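You operate a simulated robot arm through the tools that you are given. There is no shell and no other tool. Be economical: measure what you need, move in short steps, check, and stop when the job is done.

Carry out the task below with a simulated robot arm. There is one attempt and no reset: what you move stays moved.

JOB
Put things in order on the top of the bench. At the end: the clear stopper from the top of the bench stands where the brown wooden spool stood; the white card from the top of the bench stands where the brown beaker stood; the brown beaker stands where the clear stopper stood; the brown wooden spool stands on top of the green leaves; the beige paper sachet (marked "LAVENDER") from the top of the bench stands where the white card stood; whatever was shut is shut again. Leave all else as you found it, and nothing knocked over.

It is judged by the outcome, as a careful person would: the job done as asked, and still so three seconds after it is handed in. It fails if anything else is knocked over, pushed out of place, dropped, spilled or broken. A push-on lid holds only when it is set on centred and level and pressed home; a screw cap is set on level and turned clockwise until tight.

ROBOT AND FRAMES
A 7-joint arm with a two-finger parallel gripper, fixed in place. Base frame: the origin is at the foot of the arm, x ahead of it, y to its left, z up; the work surface is at about z = 0. Readings come in mm, rad, newtons and seconds.
With the tool pointing down near the work surface it reaches from about 240 to 620 mm from the base axis. Its first joint turns from -1.152 to 1.152 rad. Payload 2.6 kg.
The tool frame sits at the grasp point between the pads (the TCP): z along the fingers, y along the line on which they close. The tips reach 30 mm beyond it. The gripper opens to 94 mm. The fingers are 28 mm wide and 10 mm thick; the gripper's body (50 by 96 mm) begins 55 mm behind the TCP.
Orientation is that of the tool frame in the base frame, as [roll, pitch, yaw] about the fixed x, y, z axes, in that order (R = Rz(yaw) Ry(pitch) Rx(roll)). With the fingers straight down and closing along the base's y, the tool's x points along the base's -x, its y along +y and its z along -z.

CONTROLS
- The arm moves only by the tool arm_command. Its arguments are lists of equal length, an entry for each row: "grip": the closure in counts, from 0 (fully open) to 255 (shut); "linear": the shift along the base's x, y, z in cm, a list of three; "rot": the turn, a rotation vector about the base's x, y, z in rad, a list of three. In form: {"grip": [grip, ...], "linear": [[tx, ty, tz], ...], "rot": [[wx, wy, wz], ...]}. A call has 1 to 10 rows; each row shifts and turns the commanded pose from where the row before left it. A row lasts 0.2 s, in which the tool goes at most 50 mm and 0.15 rad; a call with a longer step from one row to the next is refused whole, and so is a gripper value outside its range. Where a pose cannot be reached the arm comes as near as it can. A force on the tool above 40 N (or 10 N above the force at the start of the call, whichever is more), or a blocked arm, ends the call early, and 0.2 s more pass. The fingers move at their own pace (about 72 mm/s each) and stop on an object; they squeeze with about 21 N. The grip force told is the motor's: it shows also when the fingers shut on nothing. Time passes only in rows, and 0.2 s behind the last, so rows that do not move let the fingers close. The reply holds the time, the measured pose of the TCP, the force on the tool along the base axes, the opening and the grip force, in the units named above and with some noise, and new pictures: "show" is both (left out), scene, wrist or none.
- Cameras (640 x 400 px; columns grow to the right, rows downward): "scene" is fixed at [40.9, 439.5, 561.2]; the picture's right is [-0.70, -0.72, 0.00], its down [-0.42, 0.41, -0.81] and it looks along [0.58, -0.56, -0.59] (base axes); focal length 343 px, centre (320, 200). "wrist" rides on the gripper at [76, 14, -103] in the tool frame; the picture's right is [-0.18, 0.98, 0.00], its down [-0.75, -0.14, -0.64] and it looks along [-0.63, -0.12, 0.77] (tool axes); focal length 243 px, centre (320, 200). There is no depth. A picture from a camera that has moved, and an enlarged one, comes with that camera's place and axes in the base frame and with its lens.
- zoom(camera, box): a new picture of the part [left, top, right, bottom] of that camera's present view, enlarged. It takes no simulated time.
- job_done(): hands the job in; it is judged then, once.

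Go step by step. Nothing tells you positions but the pictures and the camera data: compare them with the known pose of the tool, close in by small moves and look again before you grip or let go. The budget is 120 turns and 170 pictures, counting those below and the enlarged ones. Unless the task says otherwise, let go and move clear before handing in, and close with one line.

The tools are called after "Call:" as a command line: name --argument value ..., lists and objects as JSON in quotes. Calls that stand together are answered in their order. arm_command: Moves the arm, as the interface text tells. Its arguments: {"type":"object","properties":{"grip":{"type":"array","items":{"type":"number"}},"linear":{"type":"array","items":{"type":"array","items":{"type":"number"}}},"rot":{"type":"array","items":{"type":"array","items":{"type":"number"}}},"show":{"type":"string","enum":["both","scene","wrist","none"]}},"required":["grip","linear","rot"]} The other tools are called the same way: zoom (camera, box) takes an enlarged picture of a part of a camera's view; job_done () hands the job in.

At the start:

```text
time: 0.0
tool_pos: [376.4, -52.5, 302.8]
tcp_rot: [3.14, -0.001, 3.141]
contact_force: [-0.9, -0.6, 0.5]
finger_gap: 93.8
gripper_force: 0.1
```

scene: 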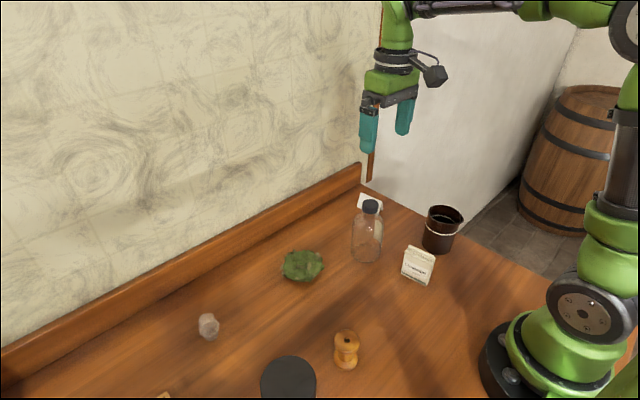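
wrist: 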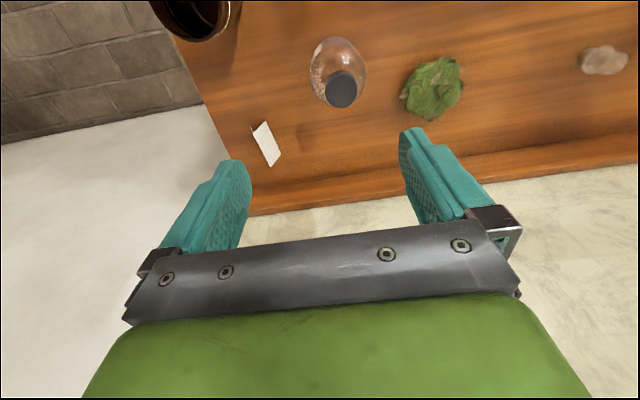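

I see the bench with bottle, card, beaker, sachet, leaves, stopper and spool. I'll zoom for details first.

Call:
zoom --camera "scene" --box '[320, 170, 480, 300]'

Call:
zoom --camera "scene" --box '[140, 240, 380, 400]'

```text
3.08 times, centred on (400, 235) of scene
camera zoom: at [40.9, 439.5, 561.2], right [-0.7, -0.72, 0.0], down [-0.42, 0.41, -0.81], along [0.58, -0.56, -0.59], focal length 1054 px, centre (74, 92)
```

zoom: 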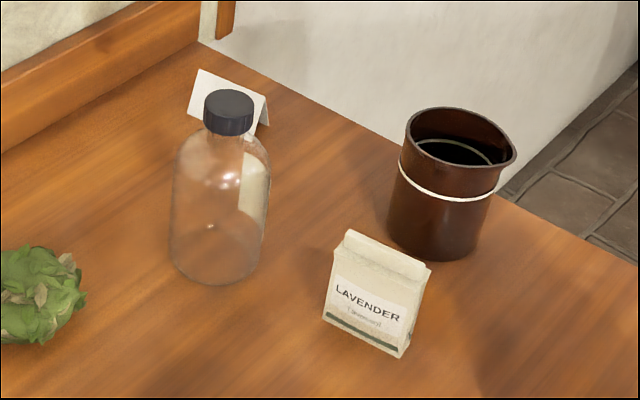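

```text
2.50 times, centred on (260, 320) of scene
camera zoom: at [40.9, 439.5, 561.2], right [-0.7, -0.72, 0.0], down [-0.42, 0.41, -0.81], along [0.58, -0.56, -0.59], focal length 857 px, centre (470, -100)
```

zoom: 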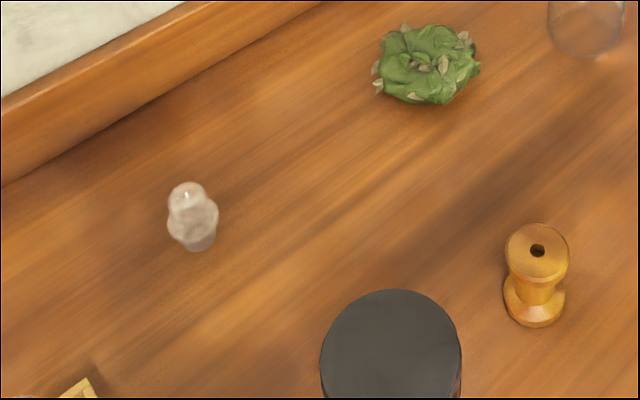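

I estimate: spool (232,197), stopper (427,336), leaves (420,123), beaker (266,-156), sachet (250,-45), card (470,-160). A lidded container stands near the spool, so I'll turn the gripper to close along x and go look above the spool.

Call:
arm_command --grip '[0, 0, 0, 0, 0, 0, 0, 0, 0, 0]' --linear '[[-1.4, 2.5, -0.6], [-1.4, 2.5, -0.6], [-1.4, 2.5, -0.6], [-1.4, 2.5, -0.6], [-1.4, 2.5, -0.6], [-1.4, 2.5, -0.6], [-1.4, 2.5, -0.6], [-1.4, 2.5, -0.6], [-1.4, 2.5, -0.6], [-1.4, 2.5, -0.6]]' --rot '[[0, 0, 0.15], [0, 0, 0.15], [0, 0, 0.15], [0, 0, 0.15], [0, 0, 0.15], [0, 0, 0.15], [0, 0, 0.15], [0, 0, 0.15], [0, 0, 0.15], [0, 0, 0.15]]'

```text
time: 2.2
tool_pos: [237.2, 198.4, 240.9]
tcp_rot: [-3.14, 0.0, -1.639]
contact_force: [-0.7, -0.5, 0.0]
finger_gap: 94.0
gripper_force: 0.1
camera wrist: at [217.0, 123.1, 344.3], right [-0.97, 0.25, 0.0], down [0.19, 0.74, 0.64], along [0.16, 0.62, -0.77], focal length 243 px, centre (320, 200)
```

scene: 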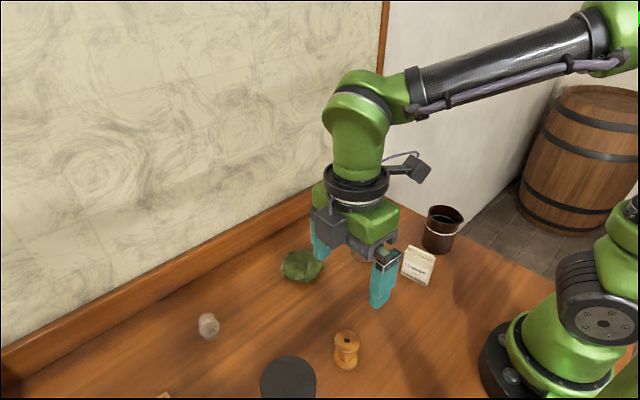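
wrist: 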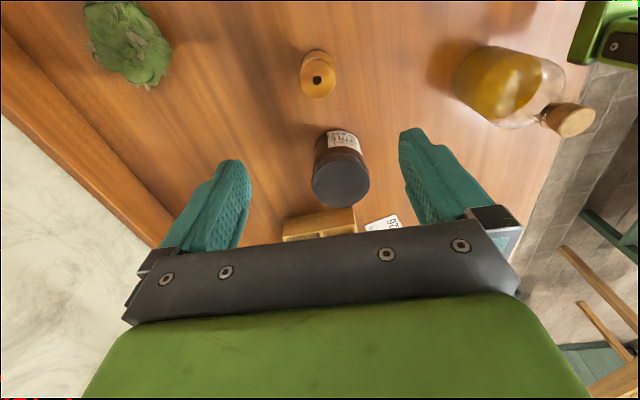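

The spool triangulates to about (237,191), top near z=52; the container (240,308) is 92 mm tall and out of the way. I descend partway and look.

Call:
arm_command --grip '[0, 0, 0, 0]' --linear '[[0, -0.7, -3.5], [0, 0, -3.5], [0, 0, -3.5], [0, 0, 0]]' --rot '[[0, 0, 0.069], [0, 0, 0], [0, 0, 0], [0, 0, 0]]'

```text
time: 3.2
tool_pos: [237.5, 191.0, 135.7]
tcp_rot: [3.141, -0.002, -1.573]
contact_force: [-0.2, 0.4, 1.0]
finger_gap: 93.9
gripper_force: 0.1
camera wrist: at [222.2, 114.4, 238.0], right [-0.98, 0.19, 0.0], down [0.14, 0.75, 0.64], along [0.12, 0.63, -0.77], focal length 243 px, centre (320, 200)
```

scene: 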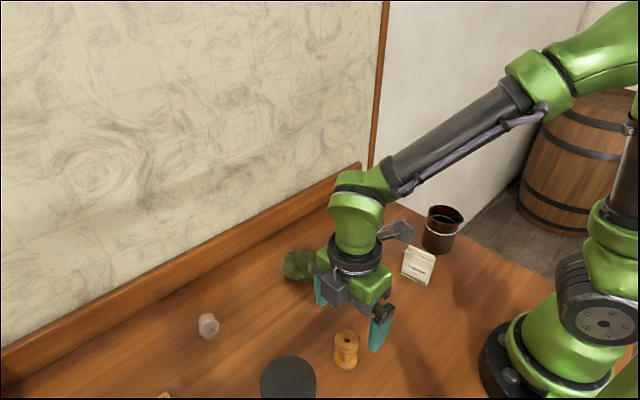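
wrist: 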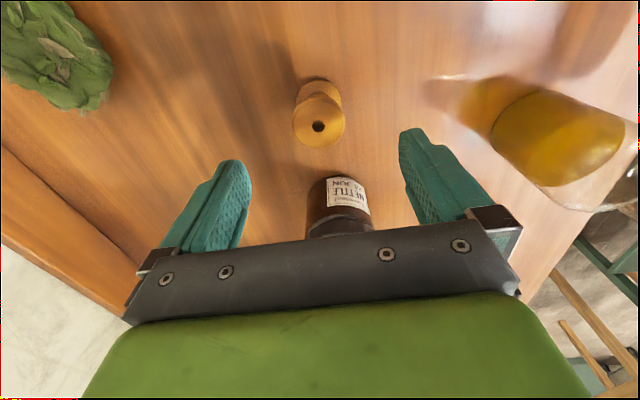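

Aligned with the spool. I descend and grip it.

Call:
arm_command --grip '[0, 0, 0, 0, 255, 255, 255, 255]' --linear '[[0.1, 0.05, -3.5], [0, 0, -3.5], [0, 0, -2.6], [0, 0, 0], [0, 0, 0], [0, 0, 0], [0, 0, 0], [0, 0, 0]]' --rot '[[0, 0, 0], [0, 0, 0], [0, 0, 0], [0, 0, 0], [0, 0, 0], [0, 0, 0], [0, 0, 0], [0, 0, 0]]'

```text
time: 5.0
tool_pos: [237.3, 193.7, 41.5]
tcp_rot: [3.141, 0.0, -1.572]
contact_force: [-0.7, 0.3, 0.2]
finger_gap: 41.7
gripper_force: 21.8
camera wrist: at [223.0, 116.5, 144.0], right [-0.98, 0.19, 0.0], down [0.14, 0.75, 0.64], along [0.12, 0.63, -0.77], focal length 243 px, centre (320, 200)
```

scene: 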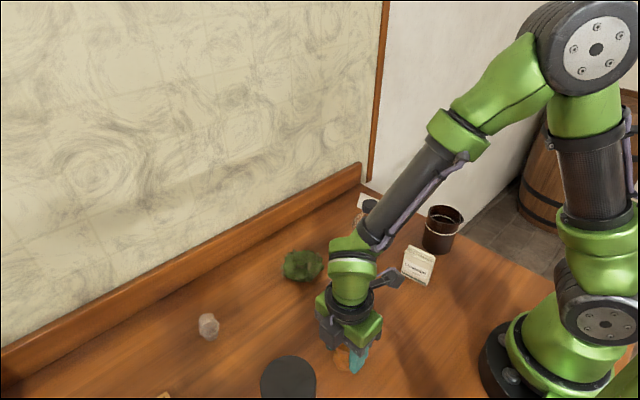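
wrist: 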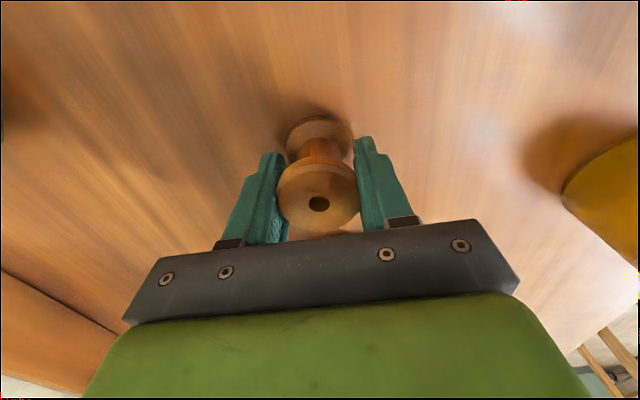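

Spool held (its spot: about (238,193)). Lift and go to look at the leaves from above.

Call:
arm_command --grip '[255, 255, 255, 255, 255, 255, 255, 255, 255]' --linear '[[0, 0, 3.5], [0, 0, 4], [0, 0, 4], [3, -1, 4], [4, -1.5, 0], [4, -1.5, 0], [4, -1.5, 0], [3, -1.4, 0], [0, 0, 0]]' --rot '[[0, 0, 0], [0, 0, 0], [0, 0, 0], [0, 0, 0], [0, 0, 0], [0, 0, 0], [0, 0, 0], [0, 0, 0], [0, 0, 0]]'

Call:
zoom --camera "scene" --box '[240, 200, 400, 300]'

```text
refused: row 4 steps farther than a row can; nothing moved
```

```text
4.00 times, centred on (320, 250) of scene
camera zoom: at [40.9, 439.5, 561.2], right [-0.7, -0.72, 0.0], down [-0.42, 0.41, -0.81], along [0.58, -0.56, -0.59], focal length 1371 px, centre (320, 0)
```

zoom: 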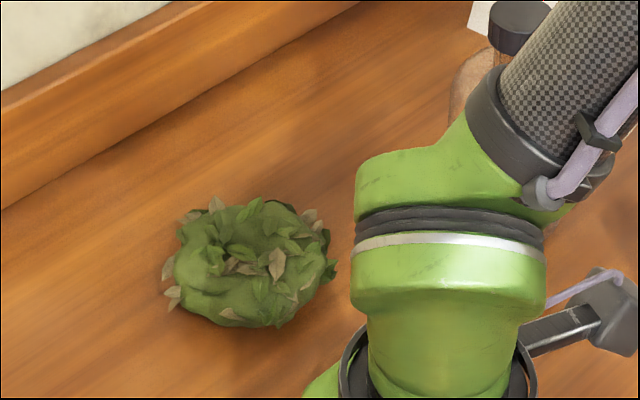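

I redo the lift with smaller steps.

Call:
arm_command --grip '[255, 255, 255, 255, 255, 255, 255, 255, 255, 255]' --linear '[[0, 0, 3.5], [0, 0, 4], [0, 0, 4], [0, 0, 4], [3, -1.2, 0], [4, -1.5, 0], [4, -1.5, 0], [4, -1.5, 0], [3, -1.4, 0], [0, 0, 0]]' --rot '[[0, 0, 0], [0, 0, 0], [0, 0, 0], [0, 0, 0], [0, 0, 0], [0, 0, 0], [0, 0, 0], [0, 0, 0], [0, 0, 0], [0, 0, 0]]'

```text
time: 7.2
tool_pos: [417.7, 121.9, 197.1]
tcp_rot: [-3.141, -0.001, -1.573]
contact_force: [0.2, 0.3, -0.3]
finger_gap: 39.8
gripper_force: 20.9
camera wrist: at [403.3, 44.8, 298.9], right [-0.98, 0.19, 0.0], down [0.14, 0.75, 0.64], along [0.12, 0.63, -0.77], focal length 243 px, centre (320, 200)
```

scene: 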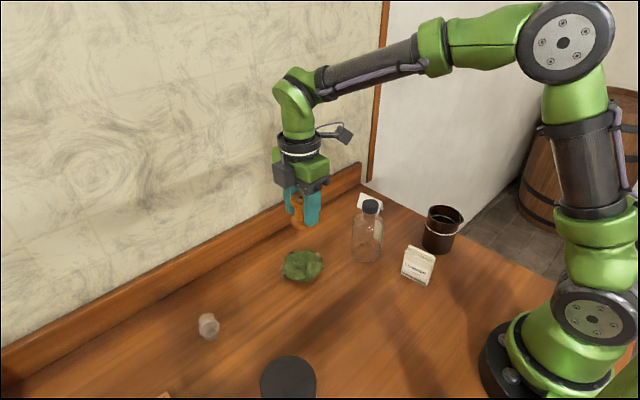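
wrist: 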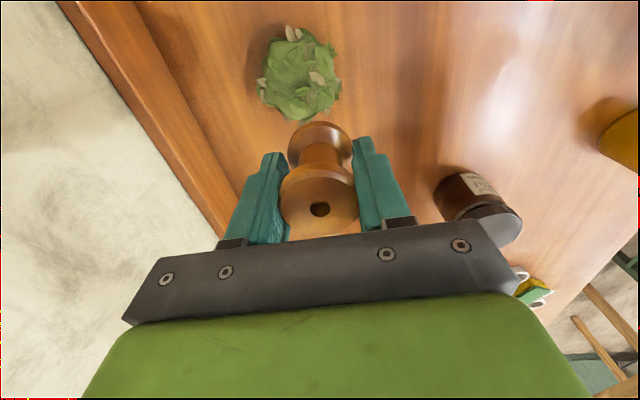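

Leaves are centred near (433,110), perhaps 25–30 mm high. Move above them, lower to about 20 mm clearance, and look.

Call:
arm_command --grip '[255, 255, 255, 255, 255]' --linear '[[1.5, -1.2, 0], [0, 0, -4], [0, 0, -4], [0, 0, -2.5], [0, 0, 0]]' --rot '[[0, 0, 0], [0, 0, 0], [0, 0, 0], [0, 0, 0], [0, 0, 0]]'

Call:
zoom --camera "scene" --box '[240, 200, 400, 300]'

```text
time: 8.4
tool_pos: [431.7, 109.4, 89.8]
tcp_rot: [3.141, -0.001, -1.571]
contact_force: [0.3, 0.7, -0.6]
finger_gap: 39.7
gripper_force: 20.2
camera wrist: at [416.8, 33.0, 192.2], right [-0.98, 0.19, 0.0], down [0.14, 0.75, 0.64], along [0.12, 0.63, -0.77], focal length 243 px, centre (320, 200)
```

scene: 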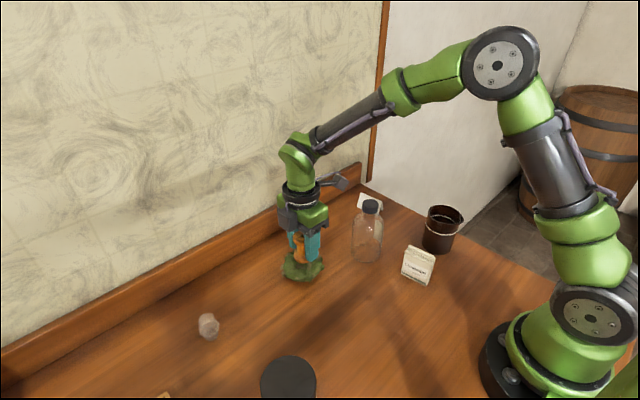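
wrist: 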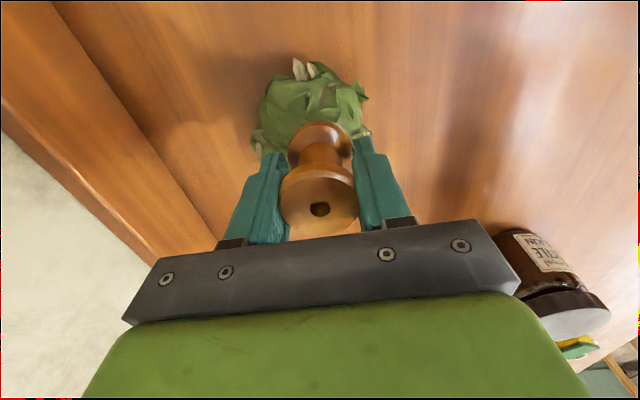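

```text
4.00 times, centred on (320, 250) of scene
camera zoom: at [40.9, 439.5, 561.2], right [-0.7, -0.72, 0.0], down [-0.42, 0.41, -0.81], along [0.58, -0.56, -0.59], focal length 1371 px, centre (320, 0)
```

zoom: 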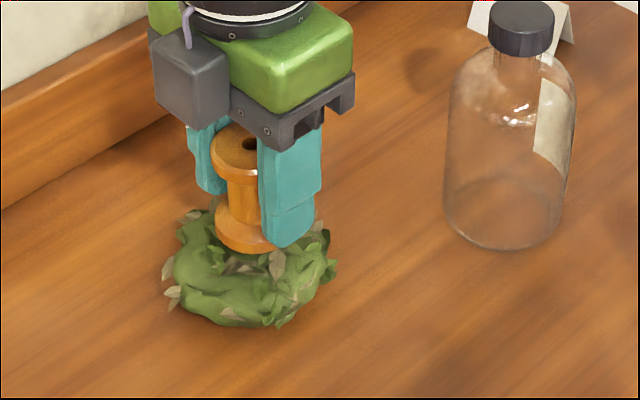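

Spool hovers close to the heap centre. Shift 3 mm and lower slowly watching the force.

Call:
arm_command --grip '[255, 255, 255, 255, 255, 255]' --linear '[[0.3, 0, 0], [0, 0, -0.4], [0, 0, -0.4], [0, 0, -0.3], [0, 0, -0.2], [0, 0, 0]]' --rot '[[0, 0, 0], [0, 0, 0], [0, 0, 0], [0, 0, 0], [0, 0, 0], [0, 0, 0]]' --show "none"

Call:
zoom --camera "scene" --box '[270, 210, 350, 290]'

```text
time: 9.8
tool_pos: [435.5, 108.2, 78.5]
tcp_rot: [-3.141, -0.001, -1.572]
contact_force: [0.3, 0.1, -0.1]
finger_gap: 39.9
gripper_force: 20.9
```

```text
5.00 times, centred on (310, 250) of scene
camera zoom: at [40.9, 439.5, 561.2], right [-0.7, -0.72, 0.0], down [-0.42, 0.41, -0.81], along [0.58, -0.56, -0.59], focal length 1713 px, centre (370, -50)
```

zoom: 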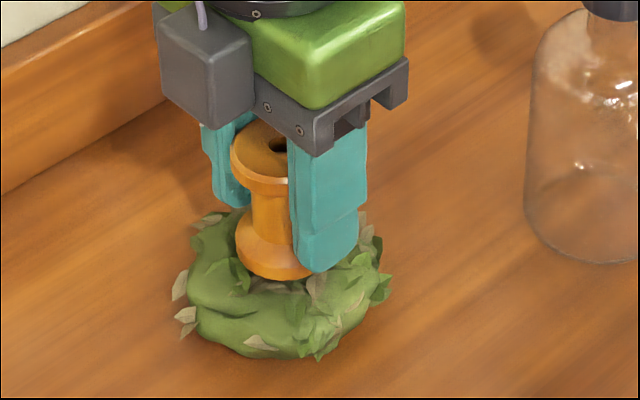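

No contact yet; continue down gently.

Call:
arm_command --grip '[255, 255, 255, 255, 255]' --linear '[[0, 0.1, -0.2], [0, 0, -0.2], [0, 0, -0.2], [0, 0, -0.1], [0, 0, 0]]' --rot '[[0, 0, 0], [0, 0, 0], [0, 0, 0], [0, 0, 0], [0, 0, 0]]' --show "none"

Call:
zoom --camera "scene" --box '[270, 210, 350, 290]'

```text
time: 11.0
tool_pos: [435.0, 110.2, 72.0]
tcp_rot: [3.14, 0.001, -1.574]
contact_force: [0.4, -0.2, 0.0]
finger_gap: 39.8
gripper_force: 20.7
```

```text
5.00 times, centred on (310, 250) of scene
camera zoom: at [40.9, 439.5, 561.2], right [-0.7, -0.72, 0.0], down [-0.42, 0.41, -0.81], along [0.58, -0.56, -0.59], focal length 1713 px, centre (370, -50)
```

zoom: 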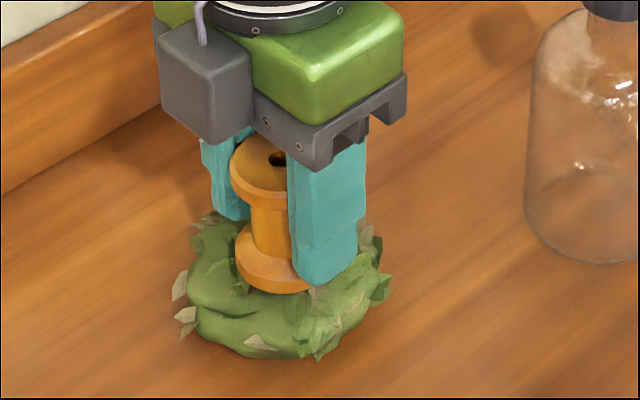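

Still free. Continue down.

Call:
arm_command --grip '[255, 255, 255, 255]' --linear '[[0, 0, -0.15], [0, 0, -0.15], [0, 0, -0.15], [0, 0, 0]]' --rot '[[0, 0, 0], [0, 0, 0], [0, 0, 0], [0, 0, 0]]' --show "none"

```text
time: 12.0
tool_pos: [436.1, 111.0, 67.3]
tcp_rot: [-3.138, -0.001, -1.572]
contact_force: [-3.4, -1.5, 17.5]
finger_gap: 40.0
gripper_force: 21.0
```

Contact. Ease off slightly and look.

Call:
arm_command --grip '[255, 255]' --linear '[[0, 0, 0.07], [0, 0, 0]]' --rot '[[0, 0, 0], [0, 0, 0]]' --show "wrist"

Call:
zoom --camera "scene" --box '[270, 210, 350, 290]'

```text
time: 12.6
tool_pos: [436.0, 110.2, 68.3]
tcp_rot: [-3.14, 0.001, -1.573]
contact_force: [2.7, 1.6, 8.5]
finger_gap: 39.7
gripper_force: 21.1
camera wrist: at [420.8, 33.4, 170.2], right [-0.98, 0.19, 0.0], down [0.14, 0.75, 0.64], along [0.12, 0.63, -0.77], focal length 243 px, centre (320, 200)
```

wrist: 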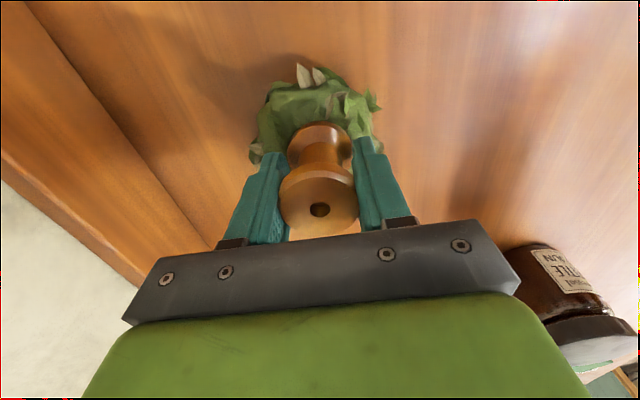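

```text
5.00 times, centred on (310, 250) of scene
camera zoom: at [40.9, 439.5, 561.2], right [-0.7, -0.72, 0.0], down [-0.42, 0.41, -0.81], along [0.58, -0.56, -0.59], focal length 1713 px, centre (370, -50)
```

zoom: 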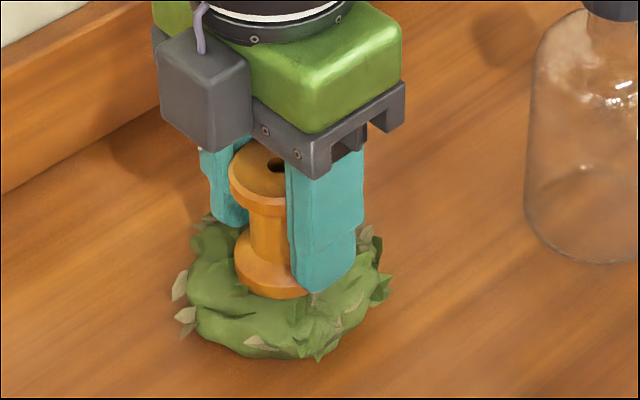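

Resting on the heap. I open just a little to test whether it stands.

Call:
arm_command --grip '[125, 125, 125]' --linear '[[0, 0, 0], [0, 0, 0], [0, 0, 0]]' --rot '[[0, 0, 0], [0, 0, 0], [0, 0, 0]]' --show "wrist"

Call:
zoom --camera "scene" --box '[270, 210, 350, 290]'

```text
time: 13.4
tool_pos: [434.6, 108.8, 67.3]
tcp_rot: [3.141, 0.0, -1.573]
contact_force: [-0.6, 0.6, 0.6]
finger_gap: 47.7
gripper_force: 0.1
camera wrist: at [420.5, 33.2, 170.1], right [-0.98, 0.19, 0.0], down [0.14, 0.75, 0.64], along [0.12, 0.63, -0.77], focal length 243 px, centre (320, 200)
```

wrist: 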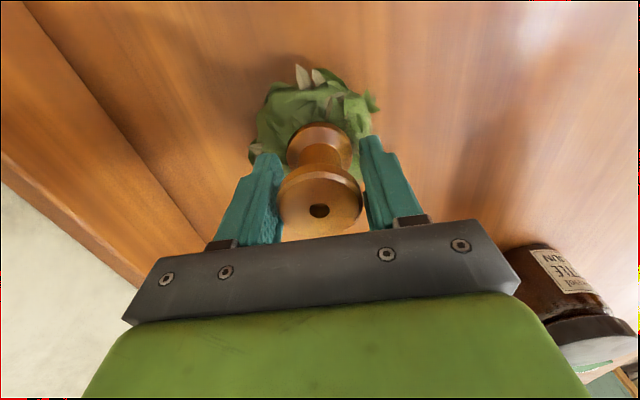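

```text
5.00 times, centred on (310, 250) of scene
camera zoom: at [40.9, 439.5, 561.2], right [-0.7, -0.72, 0.0], down [-0.42, 0.41, -0.81], along [0.58, -0.56, -0.59], focal length 1713 px, centre (370, -50)
```

zoom: 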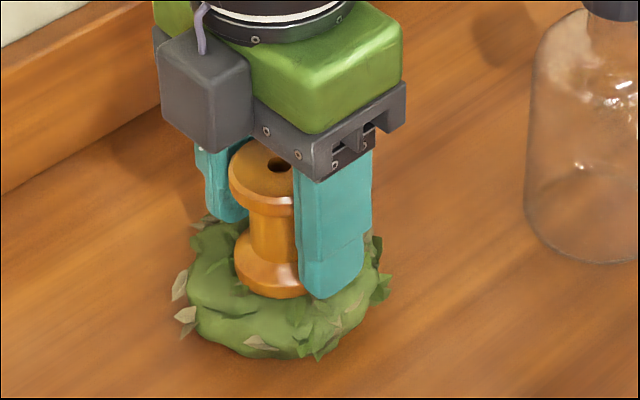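

It stands upright by itself. Open fully, rise straight up, and go to the stopper.

Call:
arm_command --grip '[60, 60, 60, 0, 0, 0, 0, 0, 0, 0]' --linear '[[0, 0, 0], [0, 0, 2], [0, 0, 4], [0, 0, 4.5], [0, 0, 3], [0, 4.5, 0], [0, 4.5, 0], [0, 4.5, 0], [0, 4.5, 0], [0, 3, 0]]' --rot '[[0, 0, 0], [0, 0, 0], [0, 0, 0], [0, 0, 0], [0, 0, 0], [0, 0, 0], [0, 0, 0], [0, 0, 0], [0, 0, 0], [0, 0, 0]]'

Call:
zoom --camera "scene" --box '[270, 210, 350, 290]'

```text
time: 15.6
tool_pos: [435.0, 321.6, 201.6]
tcp_rot: [3.141, -0.001, -1.573]
contact_force: [0.4, 0.4, -0.2]
finger_gap: 94.3
gripper_force: 0.1
camera wrist: at [420.2, 244.5, 304.0], right [-0.98, 0.19, 0.0], down [0.14, 0.75, 0.64], along [0.12, 0.63, -0.77], focal length 243 px, centre (320, 200)
```

scene: 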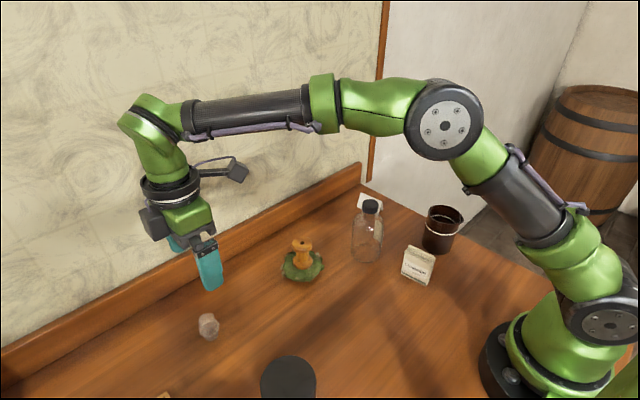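
wrist: 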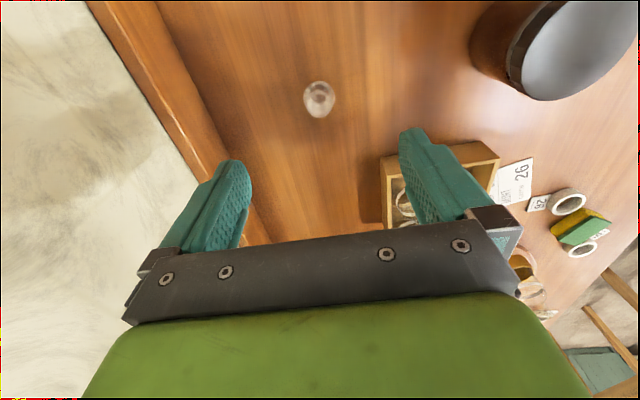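

```text
5.00 times, centred on (310, 250) of scene
camera zoom: at [40.9, 439.5, 561.2], right [-0.7, -0.72, 0.0], down [-0.42, 0.41, -0.81], along [0.58, -0.56, -0.59], focal length 1713 px, centre (370, -50)
```

zoom: 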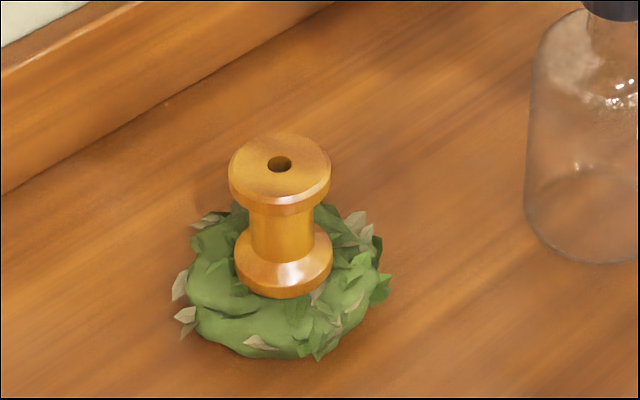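

Spool stands well on the leaves. Now the stopper, near (436,328); zoom and descend partway.

Call:
arm_command --grip '[0, 0, 0, 0]' --linear '[[0, 0.7, -3], [0, 0, -3.5], [0, 0, -2.5], [0, 0, 0]]' --rot '[[0, 0, 0], [0, 0, 0], [0, 0, 0], [0, 0, 0]]' --show "wrist"

Call:
zoom --camera "scene" --box '[170, 290, 250, 350]'

Call:
zoom --camera "wrist" --box '[260, 60, 380, 180]'

```text
time: 16.6
tool_pos: [435.9, 328.0, 111.4]
tcp_rot: [-3.141, 0.001, -1.573]
contact_force: [-0.4, 0.5, 0.9]
finger_gap: 94.0
gripper_force: 0.1
camera wrist: at [420.7, 251.0, 213.5], right [-0.98, 0.19, 0.0], down [0.14, 0.75, 0.64], along [0.12, 0.63, -0.77], focal length 243 px, centre (320, 200)
```

wrist: 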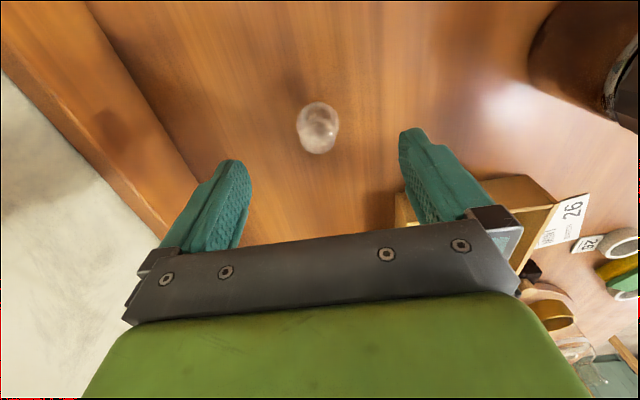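

```text
6.67 times, centred on (210, 320) of scene
camera zoom: at [40.9, 439.5, 561.2], right [-0.7, -0.72, 0.0], down [-0.42, 0.41, -0.81], along [0.58, -0.56, -0.59], focal length 2284 px, centre (1053, -600)
```

zoom: 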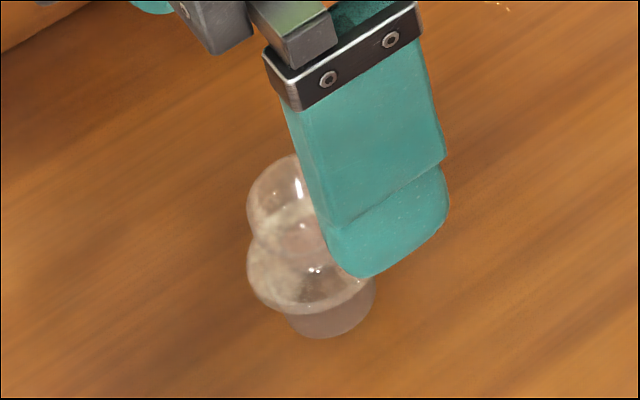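

```text
3.33 times, centred on (320, 120) of wrist
camera zoom: at [420.7, 251.0, 213.5], right [-0.98, 0.19, 0.0], down [0.14, 0.75, 0.64], along [0.12, 0.63, -0.77], focal length 809 px, centre (320, 467)
```

zoom: 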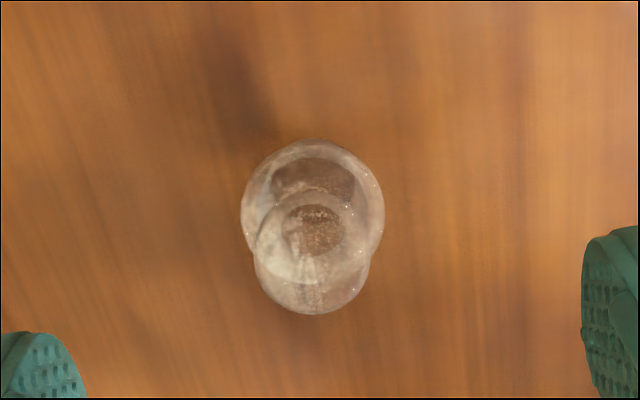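

Stopper centred near (438,331), standing on its plug with a 36 mm collar. Descend to grip the collar.

Call:
arm_command --grip '[0, 0, 0, 90, 90]' --linear '[[0.2, 0.3, -2.5], [0, 0, -2.5], [0, 0, -2.5], [0, 0, 0], [0, 0, 0]]' --rot '[[0, 0, 0], [0, 0, 0], [0, 0, 0], [0, 0, 0], [0, 0, 0]]'

Call:
zoom --camera "wrist" --box '[220, 100, 420, 250]'

```text
time: 17.8
tool_pos: [437.7, 331.3, 36.6]
tcp_rot: [-3.141, -0.002, -1.572]
contact_force: [0.3, -0.2, 0.2]
finger_gap: 60.9
gripper_force: 0.2
camera wrist: at [423.4, 254.8, 138.8], right [-0.98, 0.19, 0.0], down [0.14, 0.75, 0.64], along [0.12, 0.63, -0.77], focal length 243 px, centre (320, 200)
```

scene: 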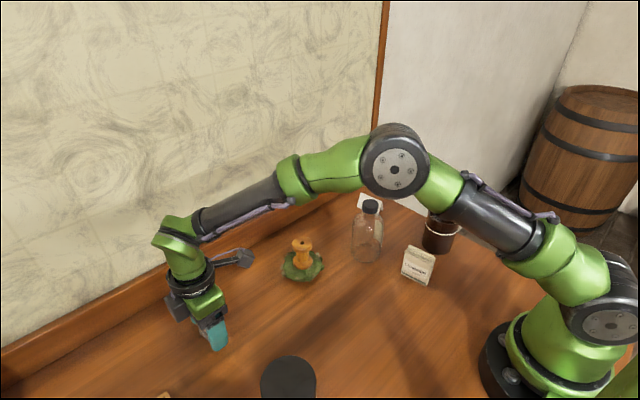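
wrist: 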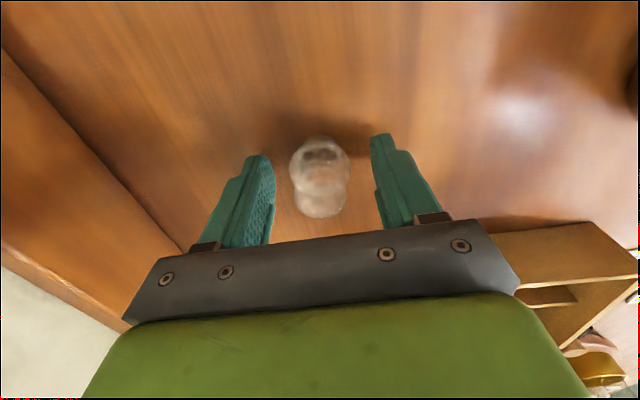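

```text
2.67 times, centred on (320, 175) of wrist
camera zoom: at [423.4, 254.8, 138.8], right [-0.98, 0.19, 0.0], down [0.14, 0.75, 0.64], along [0.12, 0.63, -0.77], focal length 647 px, centre (320, 267)
```

zoom: 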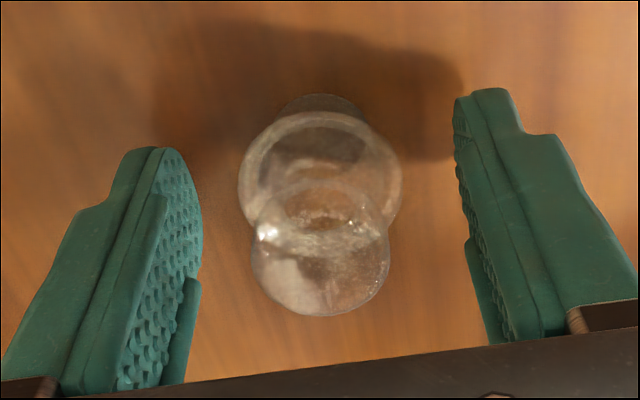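

Centred between the fingers. Close and lift.

Call:
arm_command --grip '[255, 255, 255, 255, 255, 255]' --linear '[[0, -0.2, 0], [0, 0, 0], [0, 0, 0], [0, 0, 0], [0, 0, 0], [0, 0, 0.3]]' --rot '[[0, 0, 0], [0, 0, 0], [0, 0, 0], [0, 0, 0], [0, 0, 0], [0, 0, 0]]' --show "none"

Call:
zoom --camera "wrist" --box '[220, 100, 420, 250]'

```text
time: 19.2
tool_pos: [438.4, 328.0, 42.3]
tcp_rot: [-3.141, 0.0, -1.572]
contact_force: [0.5, 0.3, -0.8]
finger_gap: 33.8
gripper_force: 21.1
```

```text
2.67 times, centred on (320, 175) of wrist
camera zoom: at [423.0, 251.4, 143.0], right [-0.98, 0.19, 0.0], down [0.14, 0.75, 0.64], along [0.12, 0.63, -0.77], focal length 647 px, centre (320, 267)
```

zoom: 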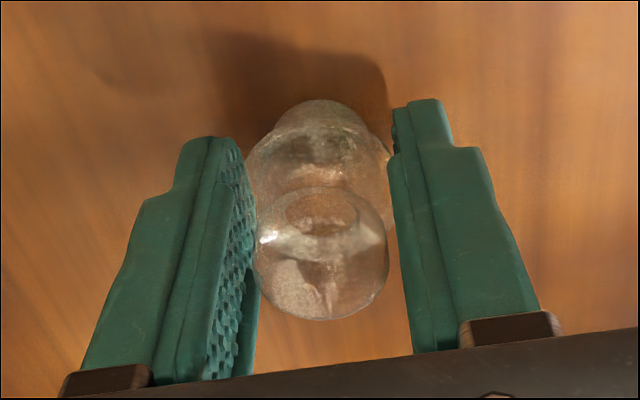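

Gripped (stopper's spot: (438,329)). Lift and carry to the spool's spot (238,193).

Call:
arm_command --grip '[255, 255, 255, 255, 255, 255, 255, 255, 255, 255]' --linear '[[0, 0, 3], [0, 0, 4], [0, 0, 4.5], [-3.3, -2.3, 0], [-3.3, -2.3, 0], [-3.3, -2.3, 0], [-3.3, -2.3, 0], [-3.3, -2.3, 0], [-3.5, -2, 0], [0, 0, 0]]' --rot '[[0, 0, 0], [0, 0, 0], [0, 0, 0], [0, 0, 0], [0, 0, 0], [0, 0, 0], [0, 0, 0], [0, 0, 0], [0, 0, 0], [0, 0, 0]]' --show "wrist"

Call:
zoom --camera "scene" --box '[280, 230, 420, 370]'

```text
time: 21.4
tool_pos: [235.9, 192.6, 155.5]
tcp_rot: [3.141, 0.001, -1.571]
contact_force: [0.2, -0.1, 0.3]
finger_gap: 33.9
gripper_force: 21.0
camera wrist: at [221.9, 115.7, 256.5], right [-0.98, 0.19, 0.0], down [0.14, 0.75, 0.64], along [0.12, 0.63, -0.77], focal length 243 px, centre (320, 200)
```

wrist: 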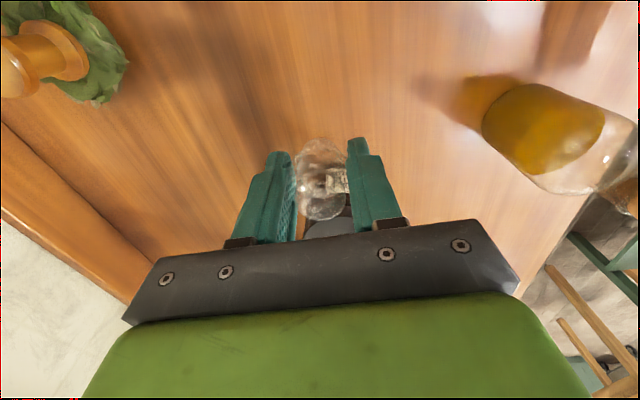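

```text
2.86 times, centred on (350, 300) of scene
camera zoom: at [40.9, 439.5, 561.2], right [-0.7, -0.72, 0.0], down [-0.42, 0.41, -0.81], along [0.58, -0.56, -0.59], focal length 979 px, centre (234, -86)
```

zoom: 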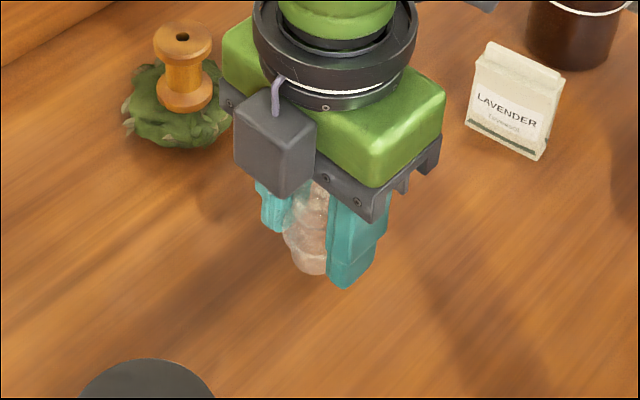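

Lower to a few mm above the bench, then look.

Call:
arm_command --grip '[255, 255, 255, 255, 255]' --linear '[[0.2, 0, -4], [0, 0, -4], [0, 0, -2.5], [0, 0, -0.4], [0, 0, 0]]' --rot '[[0, 0, 0], [0, 0, 0], [0, 0, 0], [0, 0, 0], [0, 0, 0]]' --show "none"

Call:
zoom --camera "scene" --box '[310, 310, 390, 380]'

Call:
zoom --camera "wrist" --box '[220, 100, 420, 250]'

```text
time: 22.6
tool_pos: [239.3, 190.7, 48.6]
tcp_rot: [3.141, 0.0, -1.573]
contact_force: [-0.4, 0.2, 0.0]
finger_gap: 34.0
gripper_force: 21.2
```

```text
5.71 times, centred on (350, 345) of scene
camera zoom: at [40.9, 439.5, 561.2], right [-0.7, -0.72, 0.0], down [-0.42, 0.41, -0.81], along [0.58, -0.56, -0.59], focal length 1958 px, centre (149, -629)
```

zoom: 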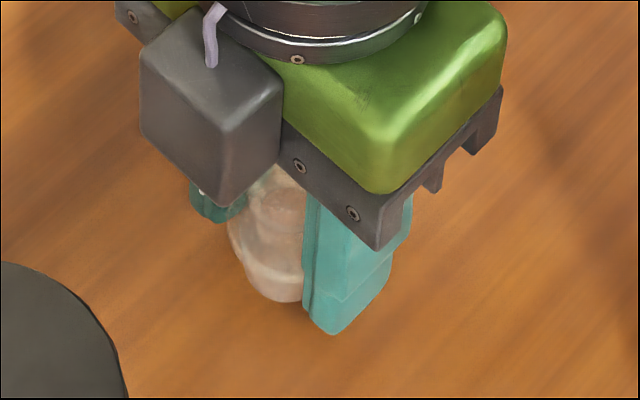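

```text
2.67 times, centred on (320, 175) of wrist
camera zoom: at [225.4, 115.2, 149.9], right [-0.98, 0.19, 0.0], down [0.14, 0.75, 0.64], along [0.12, 0.63, -0.77], focal length 647 px, centre (320, 267)
```

zoom: 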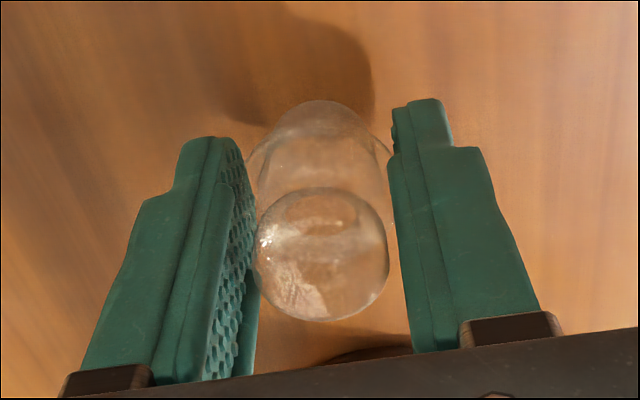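

Nearly down; lower gently to contact.

Call:
arm_command --grip '[255, 255, 255, 255, 255, 255]' --linear '[[0, 0.15, -0.4], [0, 0, -0.3], [0, 0, -0.2], [0, 0, -0.2], [0, 0, -0.2], [0, 0, 0]]' --rot '[[0, 0, 0], [0, 0, 0], [0, 0, 0], [0, 0, 0], [0, 0, 0], [0, 0, 0]]' --show "none"

Call:
zoom --camera "wrist" --box '[220, 100, 420, 250]'

```text
time: 24.0
tool_pos: [240.2, 194.9, 34.7]
tcp_rot: [-3.139, 0.003, -1.571]
contact_force: [0.8, 1.7, 11.8]
finger_gap: 33.6
gripper_force: 21.1
```

```text
2.67 times, centred on (320, 175) of wrist
camera zoom: at [224.9, 117.6, 136.4], right [-0.98, 0.19, 0.0], down [0.14, 0.75, 0.64], along [0.12, 0.63, -0.77], focal length 647 px, centre (320, 267)
```

zoom: 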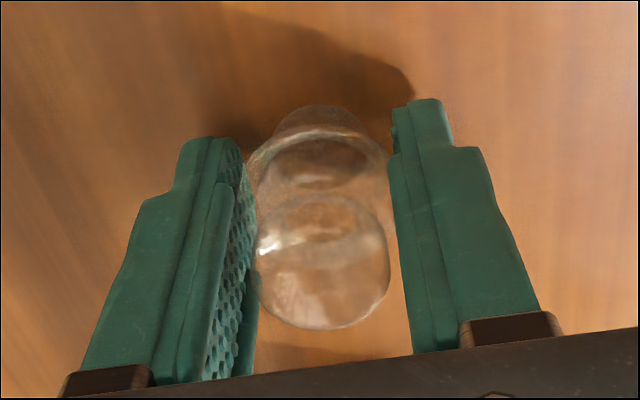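

In contact and seated. Open a little and check.

Call:
arm_command --grip '[150, 140, 120, 120]' --linear '[[0, 0, 0], [0, 0, 0], [0, 0, 0], [0, 0, 0]]' --rot '[[0, 0, 0], [0, 0, 0], [0, 0, 0], [0, 0, 0]]' --show "none"

Call:
zoom --camera "wrist" --box '[220, 100, 420, 250]'

```text
time: 25.0
tool_pos: [239.5, 193.2, 33.7]
tcp_rot: [3.142, 0.0, -1.573]
contact_force: [-0.7, -0.7, 1.0]
finger_gap: 49.7
gripper_force: 0.0
```

```text
2.67 times, centred on (320, 175) of wrist
camera zoom: at [224.6, 117.2, 136.2], right [-0.98, 0.19, 0.0], down [0.14, 0.75, 0.64], along [0.12, 0.63, -0.77], focal length 647 px, centre (320, 267)
```

zoom: 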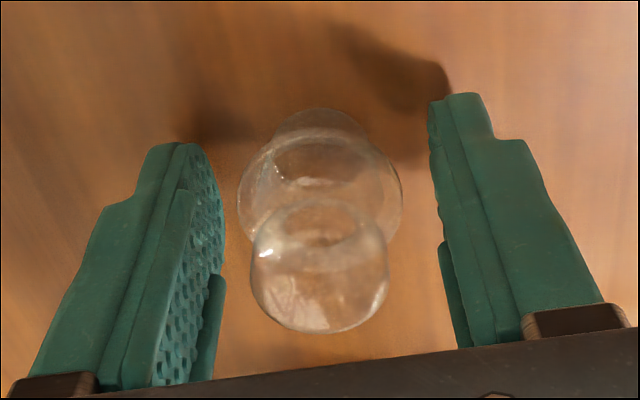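

The stopper stands at the spool's spot. Rise and go over to look at the beaker, turning back to close along y.

Call:
arm_command --grip '[60, 60, 0, 0, 0, 0, 0, 0, 0, 0]' --linear '[[0, 0, 0], [0, 0, 3], [0, 0, 4.5], [0, 0, 4.5], [0, 0, 4.5], [0, -3, 3], [0.3, -4, 0], [0.4, -4, 0], [0.4, -4, 0], [0.4, -4, 0]]' --rot '[[0, 0, 0], [0, 0, 0], [0, 0, 0], [0, 0, -0.07], [0, 0, -0.15], [0, 0, -0.15], [0, 0, -0.15], [0, 0, -0.15], [0, 0, -0.15], [0, 0, -0.15]]' --show "scene"

Call:
arm_command --grip '[0, 0, 0, 0, 0, 0]' --linear '[[0.4, -4, 0], [0.4, -4, 0], [0.4, -4, 0], [0.3, -4, 0], [0, 0, 0], [0, 0, 0]]' --rot '[[0, 0, -0.15], [0, 0, -0.15], [0, 0, -0.15], [0, 0, -0.15], [0, 0, 0], [0, 0, 0]]'

```text
time: 27.2
tool_pos: [255.3, 6.3, 231.2]
tcp_rot: [3.141, 0.001, -2.543]
contact_force: [0.2, -0.4, -0.4]
finger_gap: 94.1
gripper_force: 0.1
```

scene: 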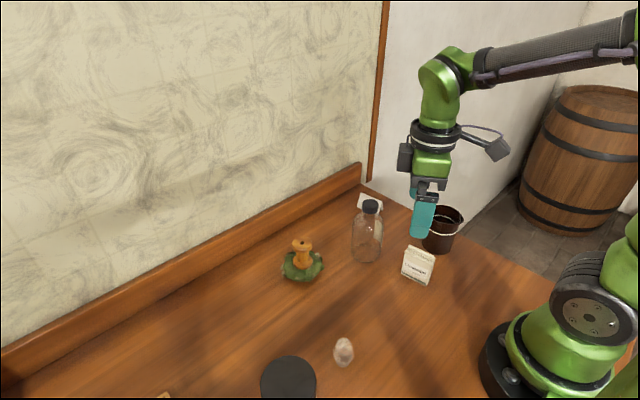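

```text
time: 28.6
tool_pos: [269.5, -154.0, 228.2]
tcp_rot: [-3.141, 0.0, 3.139]
contact_force: [0.7, 0.0, 0.0]
finger_gap: 93.9
gripper_force: 0.0
camera wrist: at [192.5, -140.0, 330.7], right [0.19, 0.98, 0.0], down [0.75, -0.14, 0.64], along [0.63, -0.12, -0.77], focal length 243 px, centre (320, 200)
```

scene: 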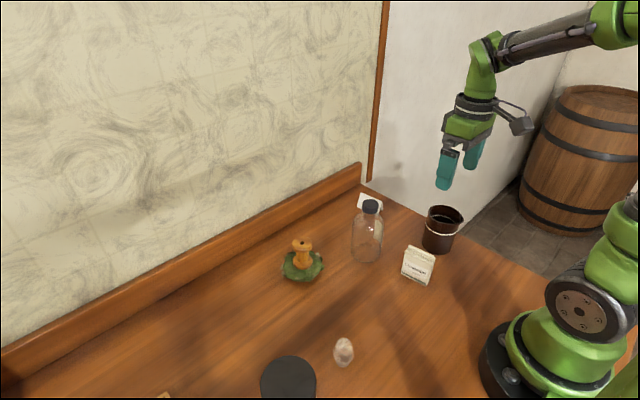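
wrist: 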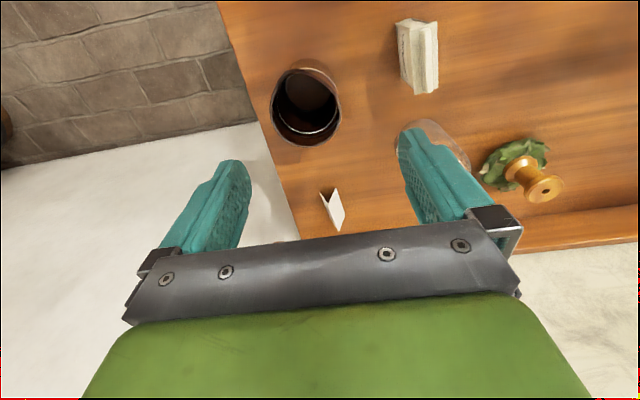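

Beaker around (272,-168), rim near z=88. Zoom in to see the contents, and the card.

Call:
zoom --camera "wrist" --box '[240, 40, 400, 160]'

Call:
zoom --camera "wrist" --box '[280, 0, 480, 240]'

```text
3.33 times, centred on (320, 100) of wrist
camera zoom: at [192.5, -140.0, 330.7], right [0.19, 0.98, 0.0], down [0.75, -0.14, 0.64], along [0.63, -0.12, -0.77], focal length 809 px, centre (320, 533)
```

zoom: 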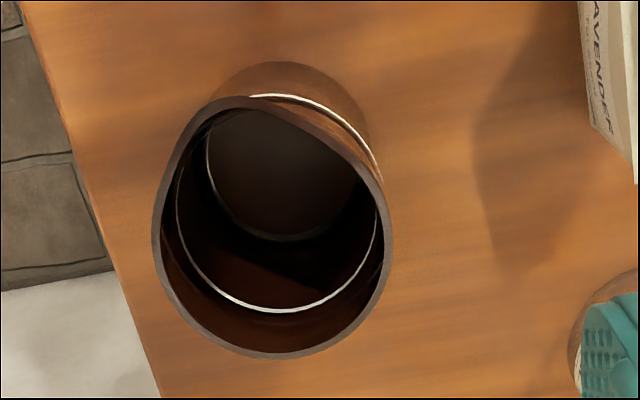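

```text
1.67 times, centred on (380, 120) of wrist
camera zoom: at [192.5, -140.0, 330.7], right [0.19, 0.98, 0.0], down [0.75, -0.14, 0.64], along [0.63, -0.12, -0.77], focal length 404 px, centre (220, 333)
```

zoom: 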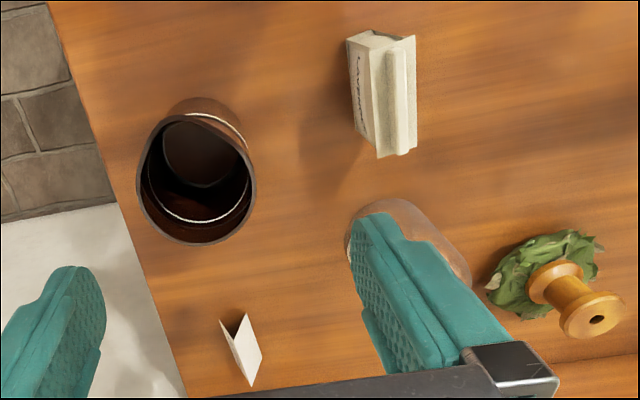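

Beaker looks empty, about 70 mm wide, axis near (277,-169). Descend to just above the rim and check.

Call:
arm_command --grip '[0, 0, 0, 0]' --linear '[[0.7, -1.5, -2.5], [0, 0, -3.5], [0, 0, -3], [0, 0, 0]]' --rot '[[0, 0, 0], [0, 0, 0], [0, 0, 0], [0, 0, 0]]'

Call:
zoom --camera "scene" --box '[380, 150, 500, 270]'

```text
time: 29.6
tool_pos: [277.6, -169.8, 138.1]
tcp_rot: [3.141, 0.0, 3.141]
contact_force: [0.0, 0.1, -0.2]
finger_gap: 94.0
gripper_force: 0.0
camera wrist: at [200.6, -155.8, 239.6], right [0.18, 0.98, 0.0], down [0.75, -0.14, 0.64], along [0.63, -0.12, -0.77], focal length 243 px, centre (320, 200)
```

scene: 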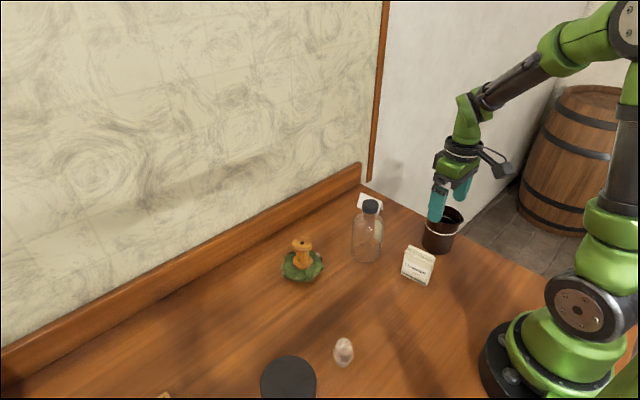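
wrist: 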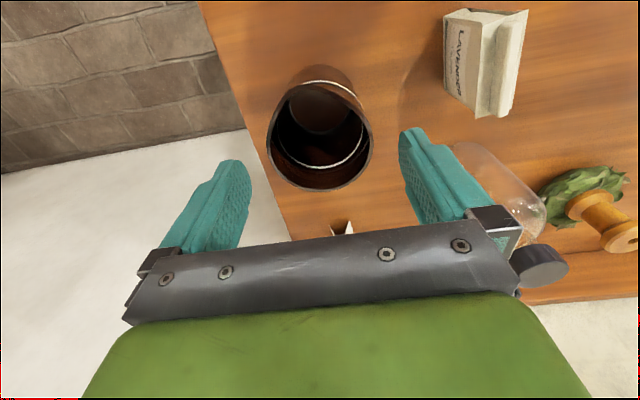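

```text
3.33 times, centred on (440, 210) of scene
camera zoom: at [40.9, 439.5, 561.2], right [-0.7, -0.72, 0.0], down [-0.42, 0.41, -0.81], along [0.58, -0.56, -0.59], focal length 1142 px, centre (-80, 167)
```

zoom: 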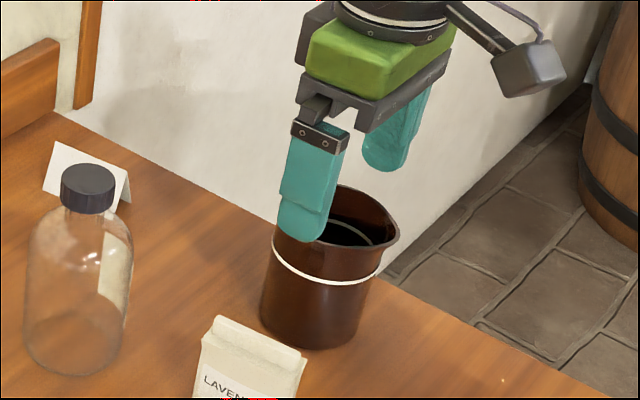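

Well aligned. Descend around the beaker and close.

Call:
arm_command --grip '[0, 0, 0, 0, 0, 255, 255, 255, 255]' --linear '[[-0.2, 0.05, -2], [0, 0, -2], [0, 0, -2.5], [0, 0, -2.5], [0, 0, 0], [0, 0, 0], [0, 0, 0], [0, 0, 0], [0, 0, 0]]' --rot '[[0, 0, 0], [0, 0, 0], [0, 0, 0], [0, 0, 0], [0, 0, 0], [0, 0, 0], [0, 0, 0], [0, 0, 0], [0, 0, 0]]'

```text
time: 31.6
tool_pos: [276.2, -169.7, 48.4]
tcp_rot: [-3.141, 0.0, -3.14]
contact_force: [0.2, 1.1, 0.2]
finger_gap: 69.6
gripper_force: 21.0
camera wrist: at [199.0, -155.4, 151.3], right [0.18, 0.98, 0.0], down [0.75, -0.14, 0.64], along [0.63, -0.12, -0.77], focal length 243 px, centre (320, 200)
```

scene: 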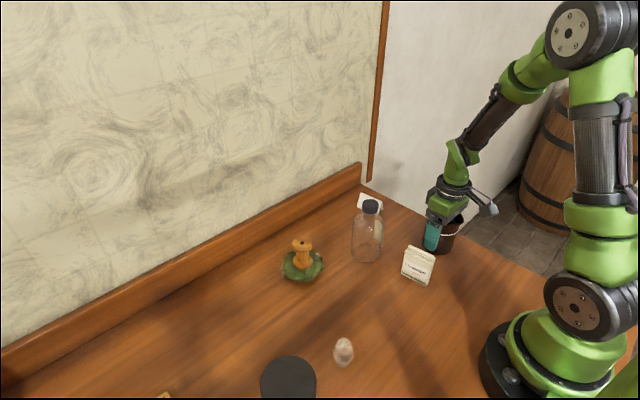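
wrist: 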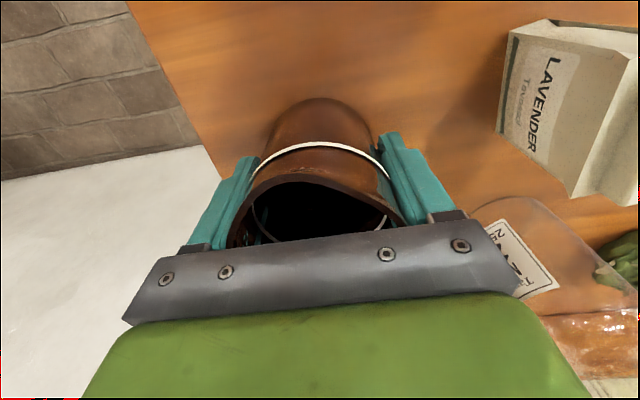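

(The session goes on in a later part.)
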